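You operate a simulated robot arm through the tools that you are given. There is no shell and no other tool. Be economical: measure what you need, move in short steps, check, and stop when the job is done.

Carry out the task below with a simulated robot arm. There is one attempt and no reset: what you move stays moved.

TASK
Pin the marked disc at its blue mark and stand the cream stub in it.
Fine: pull the orange pin out, turn the disc, push the pin in again.

It is judged by the outcome, as a careful person would: the job done as asked, and still so three seconds after it is handed in. It fails if anything else is knocked over, pushed out of place, dropped, spilled or broken.

THE ROBOT
A 7-joint arm with a two-finger parallel gripper, fixed in place. Base frame: the origin is at the foot of the arm, x ahead of it, y to its left, z up; the work surface is at about z = 800. Lengths are in mm, angles in degrees, forces in N, time in s.
With the tool pointing down near the work surface it reaches from about 300 to 700 mm from the base axis. Its first joint turns from -66.0 to 66.0 degrees. Payload 1.57 kg.
Tool frame: the origin (TCP) lies between the finger pads and is the grasp point; the fingertips stand 30 mm ahead of it; z points along the fingers, y is the line along which they close. The gripper opens to 110 mm. The fingers are 24 mm wide and 12 mm thick; the gripper's body (48 by 112 mm) begins 78 mm behind the TCP.
Orientation is that of the tool frame in the base frame, as a unit quaternion [x, y, z, w]. With the fingers straight down and closing along the base's y, the tool's x points along the base's -x, its y along +y and its z along -z.

THE INTERFACE
- The arm moves only by the tool apply_moves. Its argument "moves" is a list of rows, each an object (a shift or turn left out is 0, a gripper value left out holds the last) with "delta_pos": the shift along the tool's x, y, z in m, a list of three; "angular": the turn, a rotation vector about the tool's x, y, z in degrees, a list of three. In form: [{"delta_pos": [dx, dy, dz], "angular": [ax, ay, az]}, ...]. A call has 1 to 12 rows; each row shifts and turns the commanded pose from where the row before left it, along the tool's axes as they then stand. "jaw" is the finger opening in m, from 0 to 0.11, set as the call begins (left out, the last holds). A row lasts 0.2 s, in which the tool goes at most 50 mm and 8.6 degrees; a call with a longer step from one row to the next is refused whole, and so is a gripper value outside its range. A pose out of reach is approached as far as the arm can. The call stops where the force on the tool passes 70 N (or 10 N more than at its start, if that is more) or the arm is blocked; 0.2 s more then pass. The fingers move at their own pace (about 108 mm/s each) and stop on an object; they squeeze with about 25 N. The grip force told is the motor's: it shows also when the fingers shut on nothing. Time passes only in rows, and 0.2 s behind the last, so rows that do not move let the fingers close. It gives the time, the measured TCP pose, the force on the tool (base axes), the opening and the grip force at its end, in the units of the frame above (readings bear some noise).
- Cameras (640 x 400 px; columns grow to the right, rows downward): "scene" is fixed at [177.6, -402.2, 1401.2]; the picture's right is [0.64, -0.77, 0.00], its down [-0.45, -0.38, -0.81] and it looks along [0.62, 0.52, -0.59] (base axes); focal length 344 px, centre (320, 200). "wrist" rides on the gripper at [-36, 0, -80] in the tool frame; the picture's right is [0.00, -1.00, 0.00], its down [0.97, 0.00, -0.24] and it looks along [0.24, 0.00, 0.97] (tool axes); focal length 218 px, centre (320, 200).
- grab_frame(camera): a new picture of that camera. No time passes.
- point_at(camera, pixels): for up to 12 pixels [column, row] of the newest picture of that camera ("zoom" is the newest enlarged one), the place [x, y, z] in the base frame of the surface seen there, good to about 2 mm. No time passes.
- inspect(camera, box): a new picture of the part [left, top, right, bottom] of that camera's present view, enlarged. No time passes.
- sign_off(): hands the job in; it is judged then, once.

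Work in short steps. Measure before you move; look again where a grasp or a placing could have gone wrong, and mend it. You have 80 turns and 46 pictures in all, those below and enlarged ones among them. Open the gripper and draw the arm clear of the work before you hand the job in, unless the task says otherwise; then end with one line.

The tools are called as name(argument=value, ...) on one line, values as JSON. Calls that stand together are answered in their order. apply_moves: Moves the arm, as the interface text tells. Its arguments: {"type":"object","properties":{"moves":{"type":"array","items":{"type":"object","properties":{"delta_pos":{"type":"array","items":{"type":"number"}},"angular":{"type":"array","items":{"type":"number"}}}}},"jaw":{"type":"number"}},"required":["moves"]} The other tools are called the same way: grab_frame (camera) takes a picture; point_at (camera, pixels) gives the place of the surface under pixels of a picture; inspect (camera, box) takes an enlarged picture of a part of a camera's view; sign_off () hands the job in.

At the start:

```text
time_s: 0.0
position: [431.9, -92.3, 1115.8]
tcp_rot: [0.001, 1.0, 0.0, 0.001]
force: [0.3, 0.2, 0.1]
gripper_width: 110.1
grasp_force: 0.0
```

scene: 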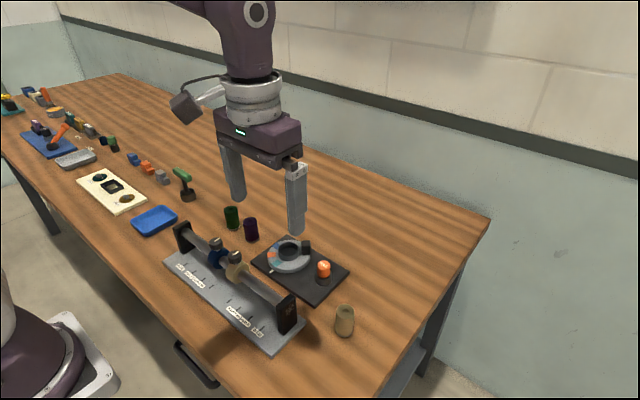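
wrist: 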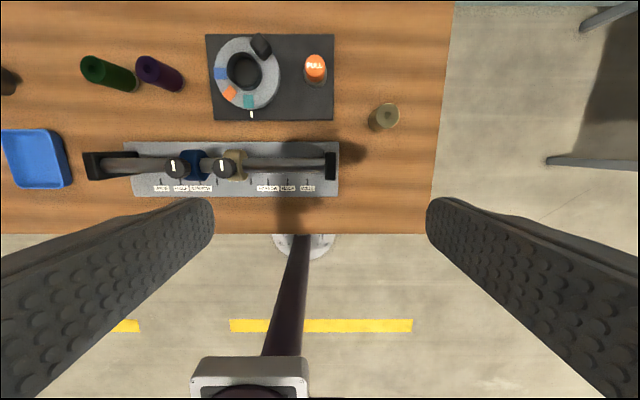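

I start with enlarged views of the disc assembly and the stub.

inspect(camera="wrist", box=[190, 20, 420, 160])

inspect(camera="scene", box=[230, 210, 380, 350])

```text
2.78 times, centred on (305, 90) of wrist
```

zoom: 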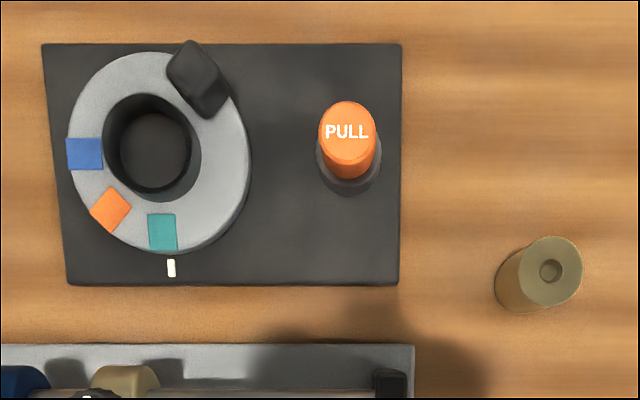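

```text
2.86 times, centred on (305, 280) of scene
```

zoom: 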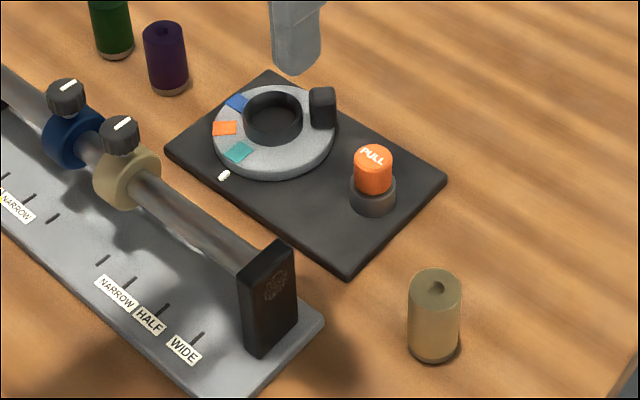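

point_at(camera="zoom", pixels=[[372, 155], [372, 185], [358, 200], [322, 92], [322, 115], [273, 130], [272, 160], [223, 175], [240, 152], [436, 285], [433, 350], [300, 210]])

point_at(camera="wrist", pixels=[[316, 62], [260, 42], [245, 72], [221, 74], [230, 92], [248, 102], [251, 114], [388, 115], [270, 60], [315, 84], [220, 50], [325, 110]])

```text
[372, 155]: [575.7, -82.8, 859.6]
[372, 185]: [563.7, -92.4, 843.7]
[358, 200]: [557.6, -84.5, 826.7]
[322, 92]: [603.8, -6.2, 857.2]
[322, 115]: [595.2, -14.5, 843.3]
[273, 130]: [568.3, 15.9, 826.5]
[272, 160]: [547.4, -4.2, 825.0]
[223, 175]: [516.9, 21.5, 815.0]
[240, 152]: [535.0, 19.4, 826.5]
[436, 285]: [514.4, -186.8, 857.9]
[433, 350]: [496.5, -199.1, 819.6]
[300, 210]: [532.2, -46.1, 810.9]
```

```text
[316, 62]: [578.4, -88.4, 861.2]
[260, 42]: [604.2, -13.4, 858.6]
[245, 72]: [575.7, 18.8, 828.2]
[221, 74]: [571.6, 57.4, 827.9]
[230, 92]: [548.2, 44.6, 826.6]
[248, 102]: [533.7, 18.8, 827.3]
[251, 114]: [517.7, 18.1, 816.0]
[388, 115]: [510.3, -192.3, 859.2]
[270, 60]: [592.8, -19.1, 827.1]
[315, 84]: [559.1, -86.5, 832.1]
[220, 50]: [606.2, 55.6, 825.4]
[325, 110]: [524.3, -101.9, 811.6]
```

Disc centre is near (572, 19), pin top (577, -86, 860), disc knob (604, -10, 858), stub (510, -191). I'll move above the plate for a closer look.

apply_moves(moves=[{"delta_pos": [-0.032, 0.014, 0.022]}, {"delta_pos": [-0.032, 0.014, 0.022]}, {"delta_pos": [-0.032, 0.014, 0.022]}, {"delta_pos": [-0.032, 0.014, 0.022]}, {"delta_pos": [-0.032, 0.014, 0.022]}])

grab_frame(camera="wrist")

```text
time_s: 1.2
position: [591.7, -21.4, 1002.9]
tcp_rot: [0.0, 1.0, 0.0, 0.0]
force: [0.2, -0.7, -0.1]
gripper_width: 109.9
grasp_force: 0.1
```

```text
41 pictures are left
```

wrist: 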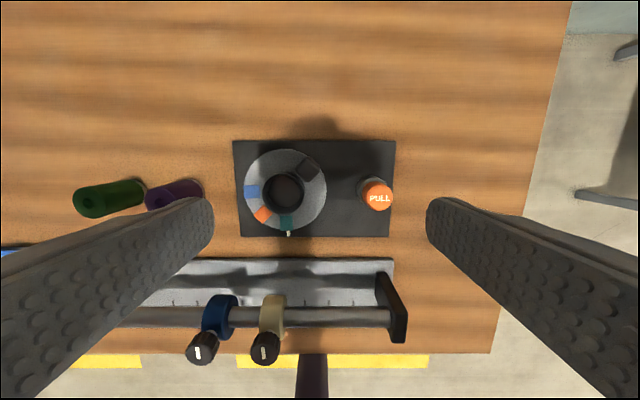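

inspect(camera="wrist", box=[230, 135, 400, 241])

point_at(camera="zoom", pixels=[[205, 200], [205, 165], [260, 200], [150, 210], [205, 260], [325, 90], [290, 120], [92, 212], [122, 298], [213, 335], [225, 368], [560, 240]])

```text
3.76 times, centred on (315, 188) of wrist
```

zoom: 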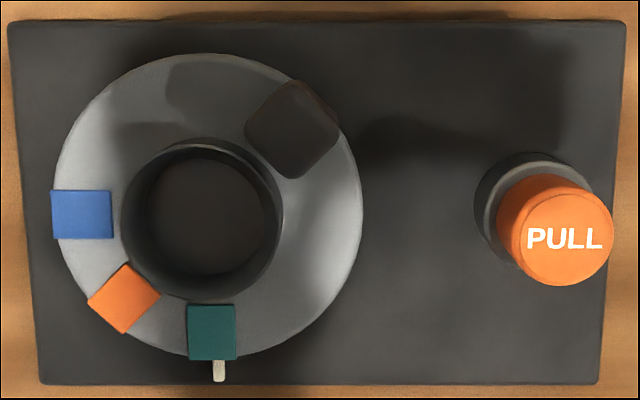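

```text
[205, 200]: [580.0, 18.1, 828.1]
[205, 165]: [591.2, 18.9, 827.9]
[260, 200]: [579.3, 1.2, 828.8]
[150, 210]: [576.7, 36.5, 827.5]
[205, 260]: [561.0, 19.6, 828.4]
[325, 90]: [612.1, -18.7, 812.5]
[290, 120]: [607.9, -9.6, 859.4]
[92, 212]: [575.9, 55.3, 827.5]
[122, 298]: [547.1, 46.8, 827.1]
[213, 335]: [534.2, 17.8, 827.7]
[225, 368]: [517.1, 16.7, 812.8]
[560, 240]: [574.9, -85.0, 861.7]
```

point_at(camera="zoom", pixels=[[500, 228], [610, 228], [556, 180], [556, 278], [208, 290], [127, 220], [200, 144], [278, 215], [260, 128], [335, 125], [295, 84], [290, 165]])

inspect(camera="scene", box=[245, 220, 355, 308])

```text
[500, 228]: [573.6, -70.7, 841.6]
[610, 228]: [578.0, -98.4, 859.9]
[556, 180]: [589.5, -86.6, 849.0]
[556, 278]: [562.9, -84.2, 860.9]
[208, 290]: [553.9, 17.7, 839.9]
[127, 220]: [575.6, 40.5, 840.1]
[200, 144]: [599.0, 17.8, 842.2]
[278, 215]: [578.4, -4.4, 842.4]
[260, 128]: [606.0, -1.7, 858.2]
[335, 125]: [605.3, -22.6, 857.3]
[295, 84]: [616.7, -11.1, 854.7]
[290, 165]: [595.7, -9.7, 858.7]
```

```text
4.55 times, centred on (300, 264) of scene
```

zoom: 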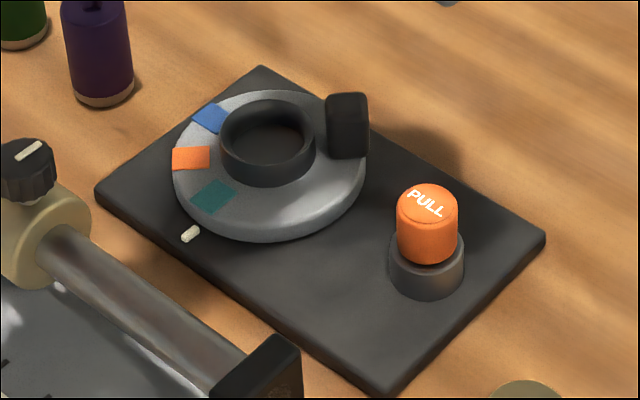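

point_at(camera="zoom", pixels=[[460, 258], [458, 245], [393, 255], [426, 270], [426, 255], [400, 220], [426, 230]])

apply_moves(jaw=0.06, moves=[{"delta_pos": [0.008, -0.032, 0.0]}, {"delta_pos": [0.008, -0.032, 0.0]}, {"delta_pos": [0, 0, 0.045]}, {"delta_pos": [0, 0, 0.045]}, {"delta_pos": [0, 0, 0]}])

grab_frame(camera="wrist")

```text
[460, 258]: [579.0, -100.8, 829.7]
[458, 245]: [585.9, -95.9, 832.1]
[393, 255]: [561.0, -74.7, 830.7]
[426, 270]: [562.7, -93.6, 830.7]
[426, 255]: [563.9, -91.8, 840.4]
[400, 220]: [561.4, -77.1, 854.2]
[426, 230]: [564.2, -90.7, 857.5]
```

```text
time_s: 2.4
position: [575.5, -84.1, 915.3]
tcp_rot: [0.0, 1.0, 0.0, 0.0]
force: [0.5, 0.1, -0.3]
gripper_width: 59.8
grasp_force: 0.1
```

```text
38 pictures are left
```

wrist: 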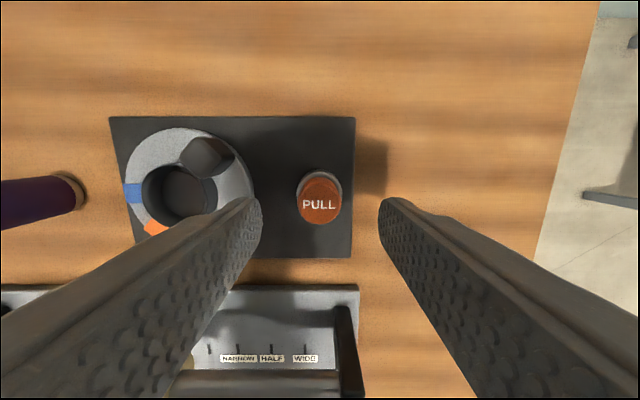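

The pin is centred between the fingers (col 319). I descend so tips are at z≈835, just above the black socket (831), and close.

apply_moves(moves=[{"delta_pos": [0, 0, 0.025]}, {"delta_pos": [0, 0, 0.025]}, {"delta_pos": [0, 0, 0]}])

apply_moves(jaw=0.0, moves=[{}, {}, {}])

```text
time_s: 3.2
position: [575.7, -86.0, 865.6]
tcp_rot: [0.0, 1.0, 0.0, 0.0]
force: [1.1, -0.5, 0.5]
gripper_width: 59.9
grasp_force: 0.0
```

```text
time_s: 4.0
position: [575.5, -85.2, 864.9]
tcp_rot: [0.0, 1.0, -0.001, 0.0]
force: [0.4, -1.6, -1.4]
gripper_width: 28.2
grasp_force: 38.5
```

Gripped at 28 mm. I pull up in small steps.

apply_moves(moves=[{"delta_pos": [0, 0, -0.005]}, {"delta_pos": [0, 0, -0.005]}, {}])

inspect(camera="scene", box=[245, 200, 370, 300])

```text
time_s: 4.8
position: [576.0, -85.1, 875.9]
tcp_rot: [-0.001, 1.0, -0.001, 0.0]
force: [-1.5, -1.3, -1.4]
gripper_width: 28.4
grasp_force: 38.1
```

```text
4.00 times, centred on (308, 250) of scene
```

zoom: 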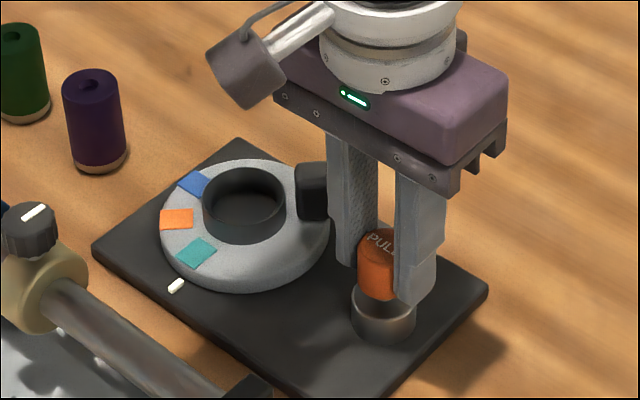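

The pin rose ~11 mm with little force. I continue up to find a stop.

apply_moves(moves=[{"delta_pos": [0, 0, -0.004]}, {"delta_pos": [0, 0, -0.004]}, {}])

inspect(camera="scene", box=[295, 235, 370, 295])

```text
time_s: 5.6
position: [576.0, -85.0, 883.6]
tcp_rot: [0.001, 1.0, 0.0, 0.0]
force: [0.6, 6.1, -3.6]
gripper_width: 28.2
grasp_force: 38.5
```

```text
6.67 times, centred on (332, 265) of scene
```

zoom: 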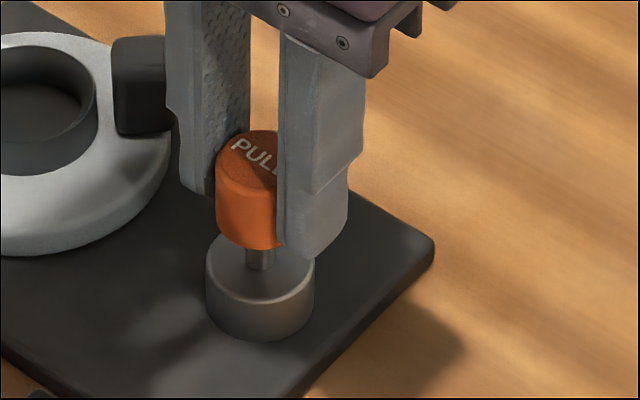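

apply_moves(moves=[{"delta_pos": [0, 0, -0.003]}, {}])

inspect(camera="scene", box=[295, 235, 370, 295])

```text
time_s: 6.2
position: [575.8, -84.4, 885.5]
tcp_rot: [0.0, 1.0, 0.001, -0.001]
force: [6.8, 10.4, -33.4]
gripper_width: 28.3
grasp_force: 38.4
```

```text
6.67 times, centred on (332, 265) of scene
```

zoom: 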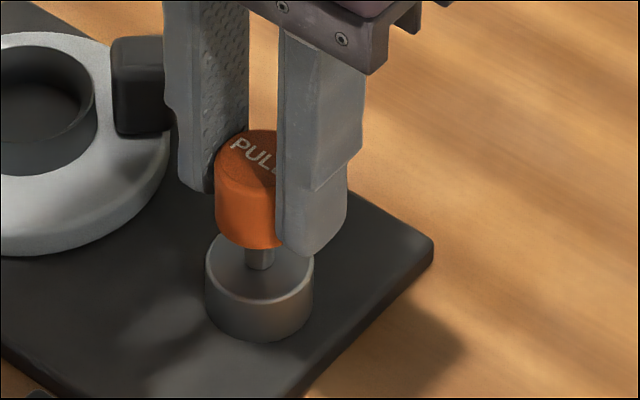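

The stop is reached (−33 N), with about 19 mm of travel. I relax 2 mm, open, and see whether it stays up.

apply_moves(moves=[{"delta_pos": [0, 0, 0.002]}, {}])

apply_moves(jaw=0.06, moves=[{}, {}, {"delta_pos": [0, 0, -0.03]}, {"delta_pos": [0, 0, -0.03]}, {}])

inspect(camera="scene", box=[245, 210, 370, 310])

```text
time_s: 6.8
position: [575.4, -85.5, 884.6]
tcp_rot: [0.0, 1.0, 0.001, -0.001]
force: [-3.3, 17.8, -3.4]
gripper_width: 28.3
grasp_force: 38.4
```

```text
time_s: 8.0
position: [577.1, -86.0, 944.5]
tcp_rot: [0.0, 1.0, 0.0, 0.0]
force: [0.4, -0.2, -0.1]
gripper_width: 60.3
grasp_force: 0.2
```

```text
4.00 times, centred on (308, 260) of scene
```

zoom: 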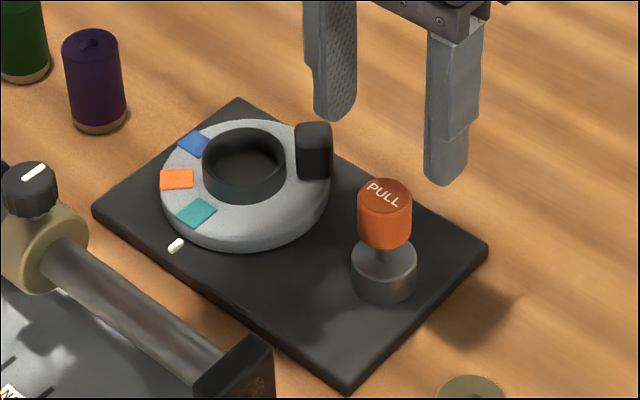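

The pin stays up. Disc centre (576.5, 18); blue is at ≈90° from the index, so it needs +90° (counter-clockwise). I move above the knob (606, -10.5) and turn the tool to grip it tangentially.

apply_moves(jaw=0.05, moves=[{"delta_pos": [-0.0145, 0.0378, 0]}, {"delta_pos": [-0.0145, 0.0377, 0]}, {"angular": [0, 0, 7.5]}, {"angular": [0, 0, 7.5]}, {"angular": [0, 0, 7.5]}, {"angular": [0, 0, 7.5]}, {"angular": [0, 0, 7.5]}, {"angular": [0, 0, 7.5]}, {"delta_pos": [0, 0, 0.02]}, {}])

grab_frame(camera="wrist")

```text
time_s: 10.2
position: [604.4, -11.1, 924.3]
tcp_rot: [0.384, 0.923, 0.0, 0.0]
force: [0.5, 0.5, 0.2]
gripper_width: 50.2
grasp_force: 0.0
```

```text
33 pictures are left
```

wrist: 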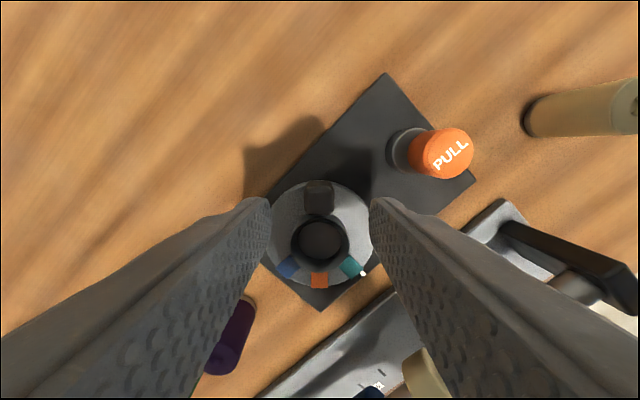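

Knob (320, 195) is centred and square between the fingers. Descend to TCP z≈863 and close.

apply_moves(moves=[{"delta_pos": [0, 0, 0.03]}, {"delta_pos": [0, 0, 0.031]}, {}])

apply_moves(jaw=0.0, moves=[{}, {}, {}])

inspect(camera="scene", box=[245, 210, 370, 310])

```text
time_s: 11.0
position: [602.8, -9.7, 864.4]
tcp_rot: [0.383, 0.924, 0.0, 0.0]
force: [0.1, 1.0, 0.1]
gripper_width: 50.3
grasp_force: 0.0
```

```text
time_s: 11.8
position: [604.0, -9.9, 864.3]
tcp_rot: [0.383, 0.924, 0.001, 0.0]
force: [10.9, 8.4, -8.8]
gripper_width: 22.0
grasp_force: 35.2
```

```text
4.00 times, centred on (308, 260) of scene
```

zoom: 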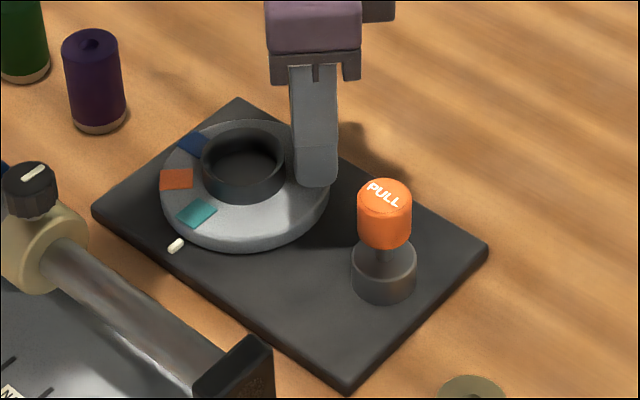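

Gripped (22 mm), at radius ~39 mm. I turn the first 30° along the arc.

apply_moves(moves=[{"delta_pos": [0.00034, 0.00512, 0], "angular": [0, 0, -7.5]}, {"delta_pos": [0.00034, 0.00512, 0], "angular": [0, 0, -7.5]}, {"delta_pos": [0.00034, 0.00512, 0], "angular": [0, 0, -7.5]}, {"delta_pos": [0.00034, 0.00512, 0], "angular": [0, 0, -7.5]}, {}])

inspect(camera="scene", box=[245, 210, 370, 310])

```text
time_s: 13.0
position: [614.7, 7.4, 863.9]
tcp_rot: [0.13, 0.992, 0.001, 0.0]
force: [4.5, 24.2, 8.2]
gripper_width: 22.7
grasp_force: 34.6
```

```text
4.00 times, centred on (308, 260) of scene
```

zoom: 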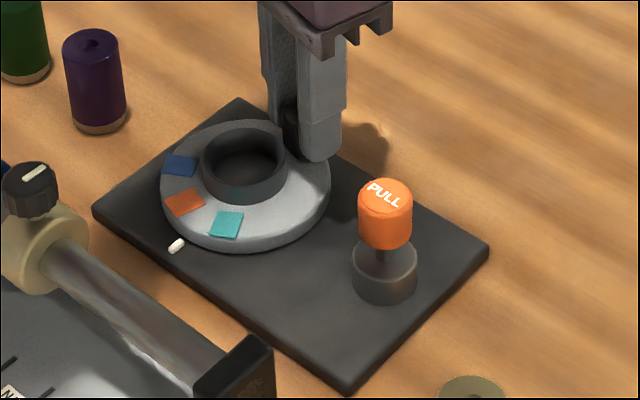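

It's turning correctly (force modest). Continue another 30°.

apply_moves(moves=[{"delta_pos": [0.00034, 0.00512, 0], "angular": [0, 0, -7.5]}, {"delta_pos": [0.00034, 0.00512, 0], "angular": [0, 0, -7.5]}, {"delta_pos": [0.00034, 0.00512, 0], "angular": [0, 0, -7.5]}, {"delta_pos": [0.00034, 0.00512, 0], "angular": [0, 0, -7.5]}, {}])

apply_moves(moves=[{"delta_pos": [0.00034, 0.00512, 0], "angular": [0, 0, -7.5]}, {"delta_pos": [0.00034, 0.00512, 0], "angular": [0, 0, -7.5]}, {"delta_pos": [0.00034, 0.00512, 0], "angular": [0, 0, -7.5]}, {"delta_pos": [0.00034, 0.00512, 0], "angular": [0, 0, -7.5]}, {}, {}])

inspect(camera="scene", box=[245, 210, 370, 310])

```text
time_s: 14.2
position: [615.3, 27.0, 863.6]
tcp_rot: [-0.131, 0.991, -0.001, 0.003]
force: [18.1, 21.0, 7.5]
gripper_width: 23.3
grasp_force: 35.9
```

```text
time_s: 15.6
position: [605.5, 46.2, 863.4]
tcp_rot: [-0.384, 0.923, 0.001, 0.0]
force: [4.4, 31.4, 15.7]
gripper_width: 22.9
grasp_force: 35.3
```

```text
4.00 times, centred on (308, 260) of scene
```

zoom: 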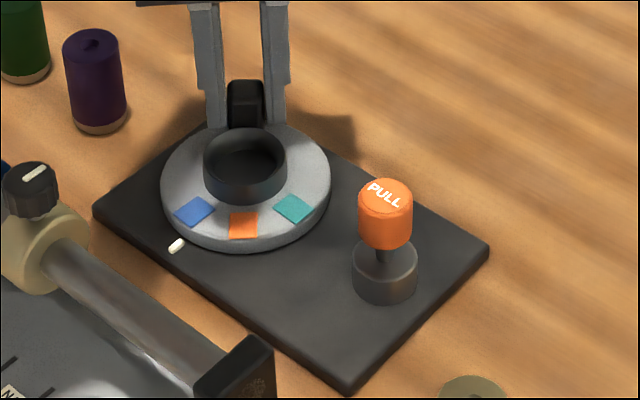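

Blue is now at (194, 211), where teal was at (196, 213). I measure more exactly before letting go.

inspect(camera="scene", box=[278, 232, 328, 275])

point_at(camera="scene", pixels=[[293, 262], [289, 271]])

```text
9.30 times, centred on (303, 254) of scene
```

zoom: 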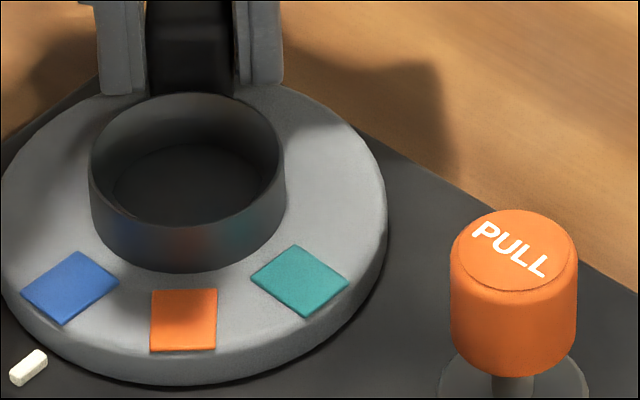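

```text
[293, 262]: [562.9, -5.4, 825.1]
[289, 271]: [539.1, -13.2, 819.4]
```

point_at(camera="zoom", pixels=[[70, 287], [184, 320], [300, 281], [24, 287], [116, 284], [76, 252], [65, 322], [28, 368], [253, 281], [348, 282], [294, 246], [306, 316]])

```text
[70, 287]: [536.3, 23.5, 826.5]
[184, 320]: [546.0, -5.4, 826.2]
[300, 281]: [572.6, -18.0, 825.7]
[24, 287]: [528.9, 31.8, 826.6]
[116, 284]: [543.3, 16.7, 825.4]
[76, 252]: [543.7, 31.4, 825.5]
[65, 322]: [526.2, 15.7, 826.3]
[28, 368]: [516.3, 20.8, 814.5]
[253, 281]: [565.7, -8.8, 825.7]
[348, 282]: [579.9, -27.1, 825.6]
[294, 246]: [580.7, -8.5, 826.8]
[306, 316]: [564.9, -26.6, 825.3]
```

Patch corners, jaw width (22.9 vs 22.0) and the fixed-camera comparison all say the disc lags ~2.5° short. I nudge 2.5° more and compare.

apply_moves(moves=[{"delta_pos": [4e-05, 0.00171, 0], "angular": [0, 0, -2.5]}, {}, {}])

apply_moves(jaw=0.05, moves=[{}, {}, {"delta_pos": [0, 0, -0.04]}, {"delta_pos": [0, 0, -0.04]}, {}])

inspect(camera="scene", box=[245, 210, 370, 310])

```text
time_s: 16.4
position: [604.3, 47.8, 863.6]
tcp_rot: [-0.403, 0.915, 0.001, 0.0]
force: [0.9, 30.8, 8.3]
gripper_width: 22.9
grasp_force: 35.2
```

```text
time_s: 17.6
position: [603.6, 46.2, 942.8]
tcp_rot: [-0.403, 0.915, 0.0, 0.0]
force: [0.7, -0.3, 0.2]
gripper_width: 50.2
grasp_force: 0.1
```

```text
4.00 times, centred on (308, 260) of scene
```

zoom: 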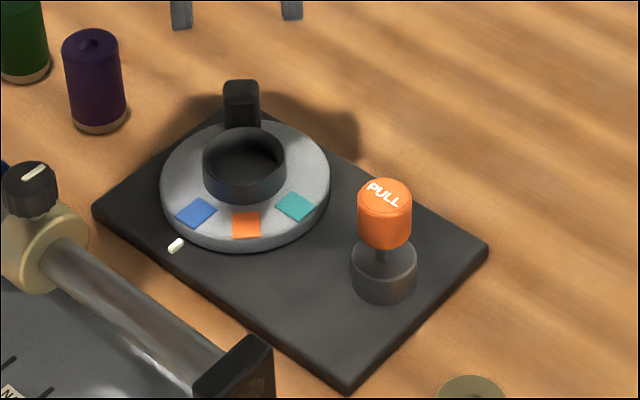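

Blue now sits at (196, 213), matching teal's original spot. I return the wrist to the first viewing pose for an exact comparison.

apply_moves(jaw=0.06, moves=[{"angular": [0, 0, 7.92]}, {"angular": [0, 0, 7.92]}, {"angular": [0, 0, 7.92]}, {"angular": [0, 0, 7.92]}, {"angular": [0, 0, 7.92]}, {"angular": [0, 0, 7.92]}, {"delta_pos": [0.006, -0.034, -0.03]}, {"delta_pos": [0.006, -0.034, -0.03]}, {}, {}])

inspect(camera="wrist", box=[230, 135, 400, 241])

```text
time_s: 19.8
position: [592.1, -22.5, 1002.2]
tcp_rot: [0.001, 1.0, 0.0, 0.001]
force: [-0.5, -0.3, 0.4]
gripper_width: 59.8
grasp_force: 0.1
```

```text
3.76 times, centred on (315, 188) of wrist
```

zoom: 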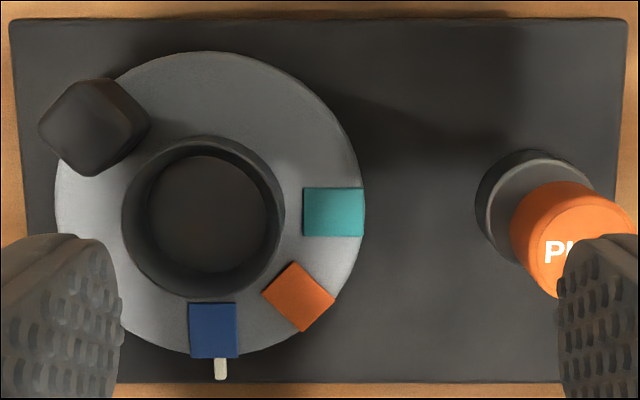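

Blue spans cols 189–238 above the tick at 220, just as teal did (187–236, tick 219). Aligned. Now I go over the pin with closed fingers and push it down from above.

apply_moves(jaw=0.0, moves=[{"delta_pos": [0.008, -0.0315, 0]}, {"delta_pos": [0.008, -0.0315, 0]}, {"delta_pos": [0, 0, 0.04]}, {"delta_pos": [0, 0, 0.04]}, {}])

inspect(camera="scene", box=[245, 200, 370, 300])

```text
time_s: 21.0
position: [577.7, -85.4, 924.7]
tcp_rot: [0.0, 1.0, 0.0, 0.001]
force: [-0.1, 0.0, -0.6]
gripper_width: 0.1
grasp_force: 21.2
```

```text
4.00 times, centred on (308, 250) of scene
```

zoom: 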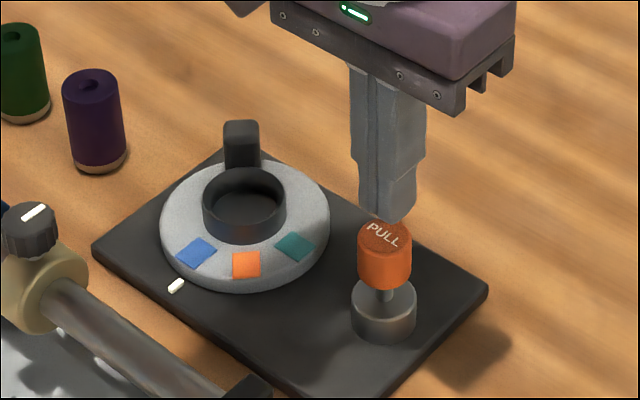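

Fingers are over the pin. Push down to TCP z ≈ 893.

apply_moves(moves=[{"delta_pos": [0, 0, 0.01]}, {"delta_pos": [0, 0, 0.007]}, {"delta_pos": [0, 0, 0.005]}, {"delta_pos": [0, 0, 0.005]}, {"delta_pos": [0, 0, 0.003]}, {}])

inspect(camera="scene", box=[245, 200, 370, 300])

```text
time_s: 22.4
position: [575.8, -85.0, 893.7]
tcp_rot: [0.0, 1.0, -0.001, 0.0]
force: [0.0, 0.2, 0.1]
gripper_width: 0.0
grasp_force: 21.3
```

```text
4.00 times, centred on (308, 250) of scene
```

zoom: 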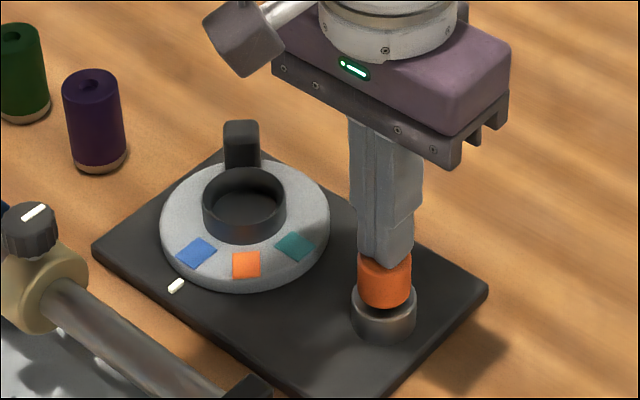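

Pin went down freely. Push the last few mm until it seats.

apply_moves(moves=[{"delta_pos": [0, 0, 0.0015]}, {"delta_pos": [0, 0, 0.0015]}, {"delta_pos": [0, 0, 0.0015]}, {}])

```text
time_s: 23.4
position: [576.0, -86.0, 890.1]
tcp_rot: [0.0, 1.0, 0.001, 0.002]
force: [-1.7, 1.0, 8.6]
gripper_width: 0.0
grasp_force: 20.9
```

apply_moves(moves=[{"delta_pos": [0, 0, 0.002]}, {}])

apply_moves(moves=[{"delta_pos": [0, 0, -0.04]}, {"delta_pos": [0, 0, -0.04]}, {}])

inspect(camera="scene", box=[245, 220, 355, 308])

point_at(camera="zoom", pixels=[[427, 205], [427, 195]])

```text
time_s: 24.0
position: [575.8, -85.2, 890.1]
tcp_rot: [0.0, 1.0, -0.001, 0.001]
force: [-9.5, 0.2, 42.2]
gripper_width: 0.0
grasp_force: 21.1
```

```text
time_s: 24.8
position: [577.0, -86.0, 965.6]
tcp_rot: [0.0, 1.0, 0.0, 0.0]
force: [-0.7, 0.4, 0.1]
gripper_width: 0.0
grasp_force: 21.8
```

```text
4.55 times, centred on (300, 264) of scene
```

zoom: 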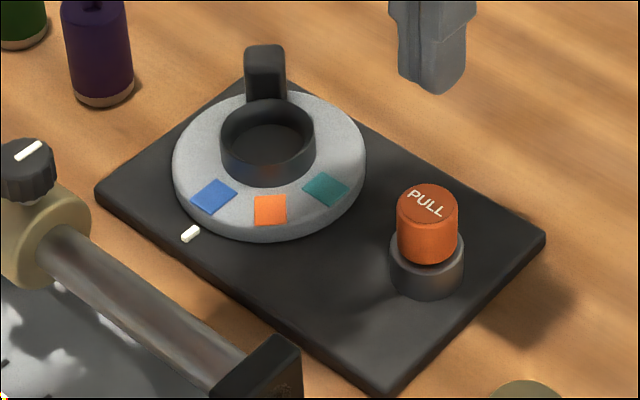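

```text
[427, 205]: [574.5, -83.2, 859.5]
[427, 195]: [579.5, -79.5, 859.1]
```

The pin is seated exactly as at first (top 859). Now the stub: move above it with open jaws and look.

apply_moves(jaw=0.09, moves=[{"delta_pos": [0.022, -0.035, -0.011]}, {"delta_pos": [0.022, -0.035, -0.011]}, {"delta_pos": [0.022, -0.035, -0.011]}, {}])

grab_frame(camera="wrist")

inspect(camera="scene", box=[305, 285, 385, 349])

point_at(camera="zoom", pixels=[[235, 220], [380, 220], [235, 380], [375, 395], [310, 160], [310, 230], [310, 270], [315, 420], [370, 170], [250, 170]])

```text
time_s: 25.8
position: [509.9, -190.1, 999.9]
tcp_rot: [0.0, 1.0, 0.0, 0.0]
force: [0.5, -0.4, 0.7]
gripper_width: 90.1
grasp_force: 0.1
```

```text
23 pictures are left
```

wrist: 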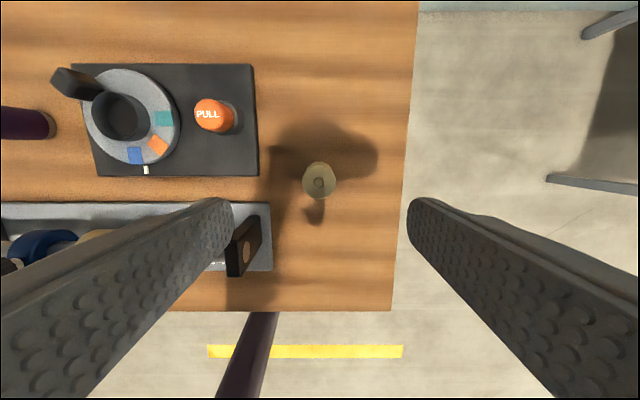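

```text
6.25 times, centred on (345, 317) of scene
```

zoom: 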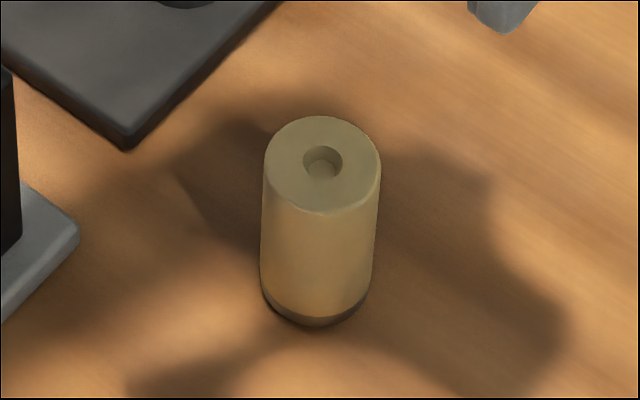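

```text
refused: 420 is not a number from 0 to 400
```

point_at(camera="zoom", pixels=[[267, 165], [378, 165], [323, 118], [323, 210], [264, 270], [372, 265], [312, 322], [312, 280], [322, 165]])

point_at(camera="wrist", pixels=[[305, 183], [334, 183], [318, 168], [318, 194], [260, 225], [230, 270], [270, 240], [105, 115], [100, 117], [137, 115], [118, 97], [118, 135]])

```text
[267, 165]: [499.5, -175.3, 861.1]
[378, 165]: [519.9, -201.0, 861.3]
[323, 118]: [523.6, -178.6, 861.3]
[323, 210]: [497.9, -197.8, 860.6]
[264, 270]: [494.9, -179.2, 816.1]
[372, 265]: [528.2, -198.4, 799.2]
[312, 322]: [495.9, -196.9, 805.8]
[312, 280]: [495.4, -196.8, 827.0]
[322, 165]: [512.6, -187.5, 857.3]
```

```text
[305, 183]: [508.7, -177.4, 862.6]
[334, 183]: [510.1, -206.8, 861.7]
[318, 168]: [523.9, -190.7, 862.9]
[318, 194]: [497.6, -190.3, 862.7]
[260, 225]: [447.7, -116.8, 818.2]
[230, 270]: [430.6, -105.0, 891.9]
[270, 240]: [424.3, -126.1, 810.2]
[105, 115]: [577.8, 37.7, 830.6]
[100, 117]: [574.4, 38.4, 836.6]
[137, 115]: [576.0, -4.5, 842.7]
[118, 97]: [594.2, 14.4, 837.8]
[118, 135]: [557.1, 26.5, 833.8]
```

Stub centre (510.5, -189.5), Ø≈33, top 861; post is clear of the fingers. Descend to z 867 and grip, so tips will stay above the disc knob when placed.

apply_moves(jaw=0.06, moves=[{"delta_pos": [0, 0, 0]}, {"delta_pos": [0, 0, 0.045]}, {"delta_pos": [0, 0, 0.045]}, {"delta_pos": [0, 0, 0.043]}, {}])

apply_moves(jaw=0.0, moves=[{}, {}, {}])

apply_moves(moves=[{"delta_pos": [0, 0, -0.04]}, {"delta_pos": [0, 0, -0.04]}, {}])

grab_frame(camera="scene")

```text
time_s: 27.0
position: [508.5, -190.0, 865.6]
tcp_rot: [0.0, 1.0, 0.0, 0.0]
force: [-0.6, 0.4, 0.4]
gripper_width: 59.7
grasp_force: 0.1
```

```text
time_s: 27.8
position: [508.7, -190.1, 865.8]
tcp_rot: [0.0, 1.0, 0.0, -0.001]
force: [-0.3, -1.5, 0.0]
gripper_width: 35.0
grasp_force: 25.0
```

```text
time_s: 28.6
position: [509.8, -191.4, 946.3]
tcp_rot: [0.0, 1.0, 0.0, 0.001]
force: [-0.1, 0.1, -4.7]
gripper_width: 35.0
grasp_force: 24.8
```

```text
21 pictures are left
```

scene: 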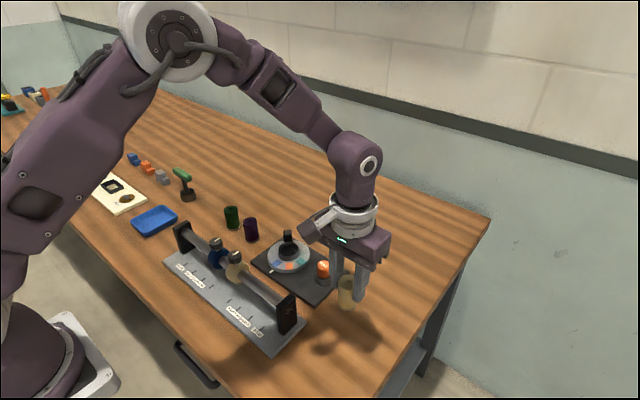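

Held (35 mm). Lift a little and carry over the socket.

apply_moves(moves=[{"delta_pos": [0, 0, -0.02]}, {"delta_pos": [-0.013, 0.0418, 0]}, {"delta_pos": [-0.013, 0.0418, 0]}, {"delta_pos": [-0.013, 0.0418, 0]}, {"delta_pos": [-0.013, 0.0418, 0]}, {"delta_pos": [-0.013, 0.0418, 0]}, {}, {}])

grab_frame(camera="wrist")

inspect(camera="scene", box=[245, 190, 370, 290])

```text
time_s: 30.4
position: [573.2, 20.3, 965.7]
tcp_rot: [0.0, 1.0, 0.0, 0.0]
force: [-0.1, 0.1, -4.1]
gripper_width: 35.0
grasp_force: 25.1
```

```text
20 pictures are left
```

wrist: 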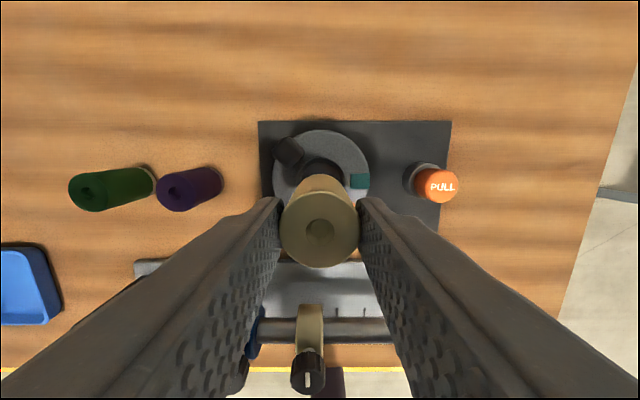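

```text
4.00 times, centred on (308, 240) of scene
```

zoom: 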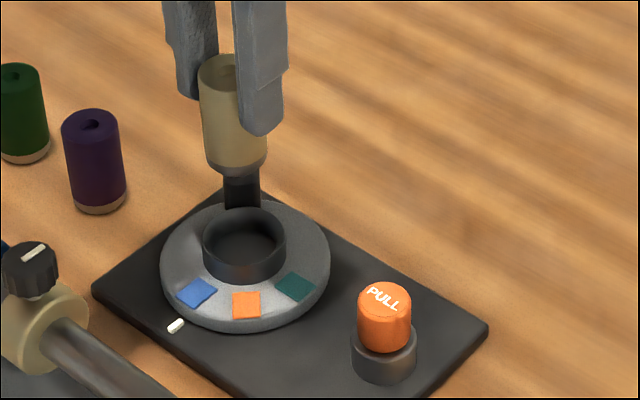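

point_at(camera="wrist", pixels=[[285, 228], [354, 228], [320, 196], [320, 262], [320, 210], [340, 245], [300, 245]])

point_at(camera="zoom", pixels=[[206, 240], [284, 240], [244, 209], [236, 170], [205, 130], [235, 280], [222, 212], [270, 216]])

```text
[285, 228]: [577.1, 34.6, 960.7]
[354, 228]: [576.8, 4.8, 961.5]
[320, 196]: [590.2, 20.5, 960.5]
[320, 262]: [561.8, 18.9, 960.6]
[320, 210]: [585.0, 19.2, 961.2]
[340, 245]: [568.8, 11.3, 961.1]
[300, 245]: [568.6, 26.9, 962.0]
```

```text
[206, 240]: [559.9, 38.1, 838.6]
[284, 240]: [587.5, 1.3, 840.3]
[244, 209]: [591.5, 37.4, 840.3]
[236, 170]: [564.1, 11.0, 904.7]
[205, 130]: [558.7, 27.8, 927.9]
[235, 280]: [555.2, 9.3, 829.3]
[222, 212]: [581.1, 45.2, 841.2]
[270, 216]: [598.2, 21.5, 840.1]
```

Stub centre (576.2, 19.5); socket ≈(576, 18.5). Shift −1 mm in y and descend 50 mm to just above the collar.

apply_moves(moves=[{"delta_pos": [0, -0.001, 0.025]}, {"delta_pos": [0, 0, 0.025]}, {}])

inspect(camera="scene", box=[265, 210, 340, 270])

inspect(camera="wrist", box=[250, 100, 400, 200])

```text
time_s: 31.2
position: [572.7, 20.0, 916.4]
tcp_rot: [0.0, 1.0, -0.001, 0.0]
force: [-0.1, -0.3, -3.9]
gripper_width: 35.3
grasp_force: 25.0
```

```text
6.67 times, centred on (302, 240) of scene
```

zoom: 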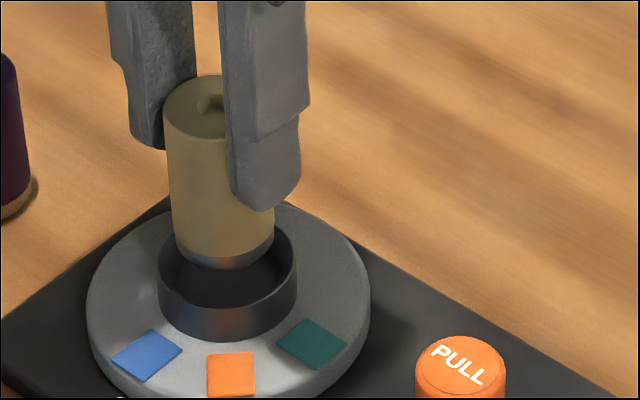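

```text
4.00 times, centred on (325, 150) of wrist
```

zoom: 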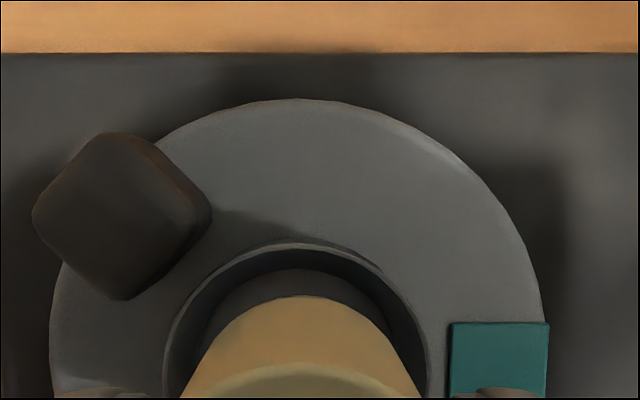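

The stub sits ~1.3 mm left of collar centre in the scene view; I correct by (+0.8, −0.9) mm and lower toward the floor (828) in small steps.

apply_moves(moves=[{"delta_pos": [-0.0008, -0.0009, 0]}, {"delta_pos": [0, 0, 0.005]}, {"delta_pos": [0, 0, 0.005]}, {"delta_pos": [0, 0, 0.004]}, {}])

inspect(camera="scene", box=[265, 210, 340, 270])

```text
time_s: 32.4
position: [575.6, 17.5, 902.3]
tcp_rot: [0.001, 1.0, 0.0, 0.0]
force: [0.1, 0.3, -2.3]
gripper_width: 35.2
grasp_force: 25.1
```

```text
6.67 times, centred on (302, 240) of scene
```

zoom: 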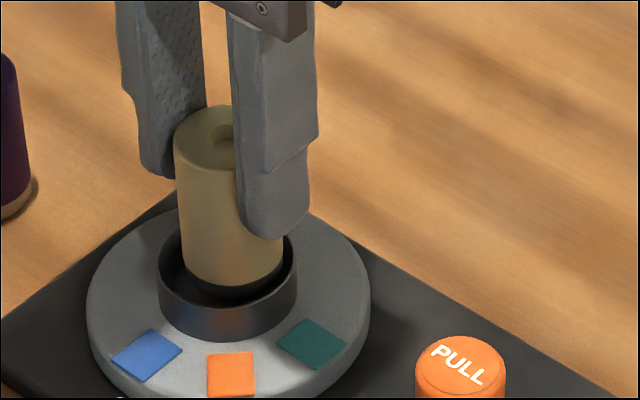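

The stub is in the collar, centred (230 vs 228). Lower the remaining ~9 mm until it touches.

apply_moves(moves=[{"delta_pos": [0, 0, 0.003]}, {"delta_pos": [0, 0, 0.002]}, {"delta_pos": [0, 0, 0.002]}, {"delta_pos": [0, 0, 0.0015]}, {}])

```text
time_s: 33.6
position: [574.9, 17.8, 894.9]
tcp_rot: [0.0, 1.0, -0.001, 0.0]
force: [-1.3, 2.1, -3.4]
gripper_width: 35.2
grasp_force: 25.0
```

apply_moves(moves=[{"delta_pos": [0, 0, 0.001]}, {"delta_pos": [0, 0, 0.001]}, {}])

inspect(camera="scene", box=[265, 210, 340, 270])

```text
time_s: 34.4
position: [575.5, 17.5, 892.0]
tcp_rot: [0.0, 1.0, 0.0, 0.001]
force: [-5.5, 4.3, -1.3]
gripper_width: 35.0
grasp_force: 25.3
```

```text
6.67 times, centred on (302, 240) of scene
```

zoom: 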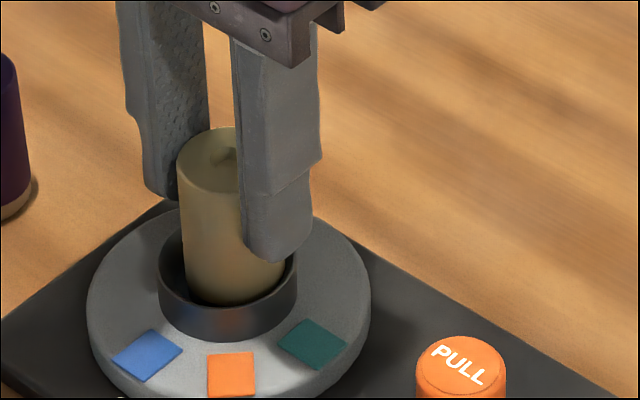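

Side force (−5.5, +4.3) and the picture (stub 235 vs collar 228) say it leans on the +x/−y wall. Shift back 1 mm each and go on down.

apply_moves(moves=[{"delta_pos": [0.001, 0.001, 0]}, {"delta_pos": [0, 0, 0.0015]}, {"delta_pos": [0, 0, 0.0015]}, {}])

```text
time_s: 35.4
position: [574.7, 17.7, 891.9]
tcp_rot: [0.0, 1.0, 0.0, 0.002]
force: [-0.6, 0.1, 21.2]
gripper_width: 35.2
grasp_force: 25.0
```

Floor contact (21 N upward). Open a little and check before withdrawing.

apply_moves(jaw=0.05, moves=[{}, {}])

apply_moves(moves=[{"delta_pos": [0, 0, -0.02]}, {"delta_pos": [0, 0, -0.04]}, {"delta_pos": [0, 0, -0.04]}, {"delta_pos": [0, 0, -0.04]}, {}, {}])

inspect(camera="scene", box=[245, 210, 370, 310])

grab_frame(camera="wrist")

```text
time_s: 36.0
position: [575.0, 17.0, 890.1]
tcp_rot: [0.001, 1.0, 0.0, 0.0]
force: [0.0, -0.3, -0.1]
gripper_width: 49.9
grasp_force: 0.1
```

```text
time_s: 37.4
position: [573.1, 19.6, 1030.9]
tcp_rot: [0.001, 1.0, 0.0, 0.0]
force: [-0.1, 0.2, 0.2]
gripper_width: 50.0
grasp_force: 0.1
```

```text
4.00 times, centred on (308, 260) of scene
```

zoom: 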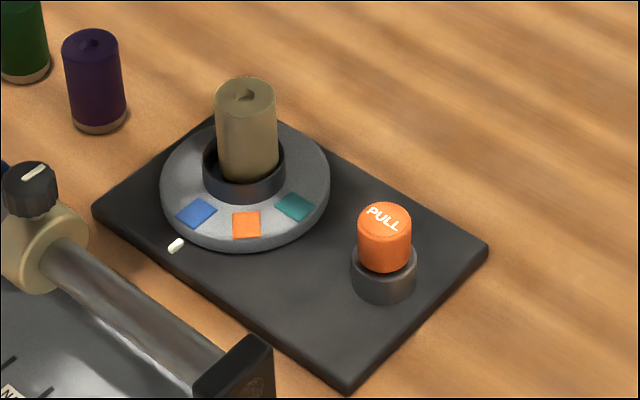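

```text
13 pictures are left
```

wrist: 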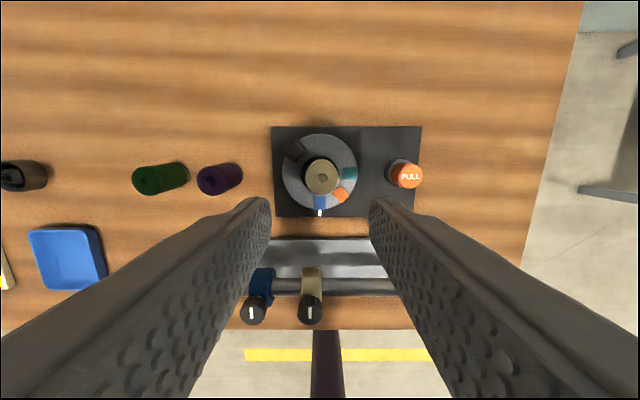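

point_at(camera="zoom", pixels=[[222, 94], [270, 94], [246, 82], [246, 110], [246, 177], [385, 215]])

inspect(camera="scene", box=[280, 220, 330, 260])

```text
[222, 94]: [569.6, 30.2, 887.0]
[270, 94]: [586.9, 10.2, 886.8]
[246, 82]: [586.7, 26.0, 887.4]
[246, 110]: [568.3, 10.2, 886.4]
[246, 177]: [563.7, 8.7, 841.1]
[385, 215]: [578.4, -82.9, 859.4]
```

```text
10.00 times, centred on (305, 240) of scene
```

zoom: 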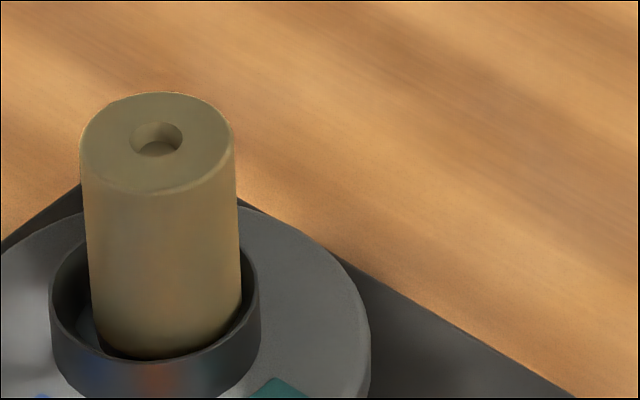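

The stub stands level (top all at 887 mm), the pin is fully down (859 mm as at first), blue is at the tick, and the arm is open and clear. Handing in.

sign_off()

```text
The job is handed in.
```

The disc is turned so its blue mark is at the tick and pinned there, with the orange pin pushed fully back in. The cream stub stands upright in the disc's socket. The gripper is open and clear of the work, and I saw nothing else disturbed.
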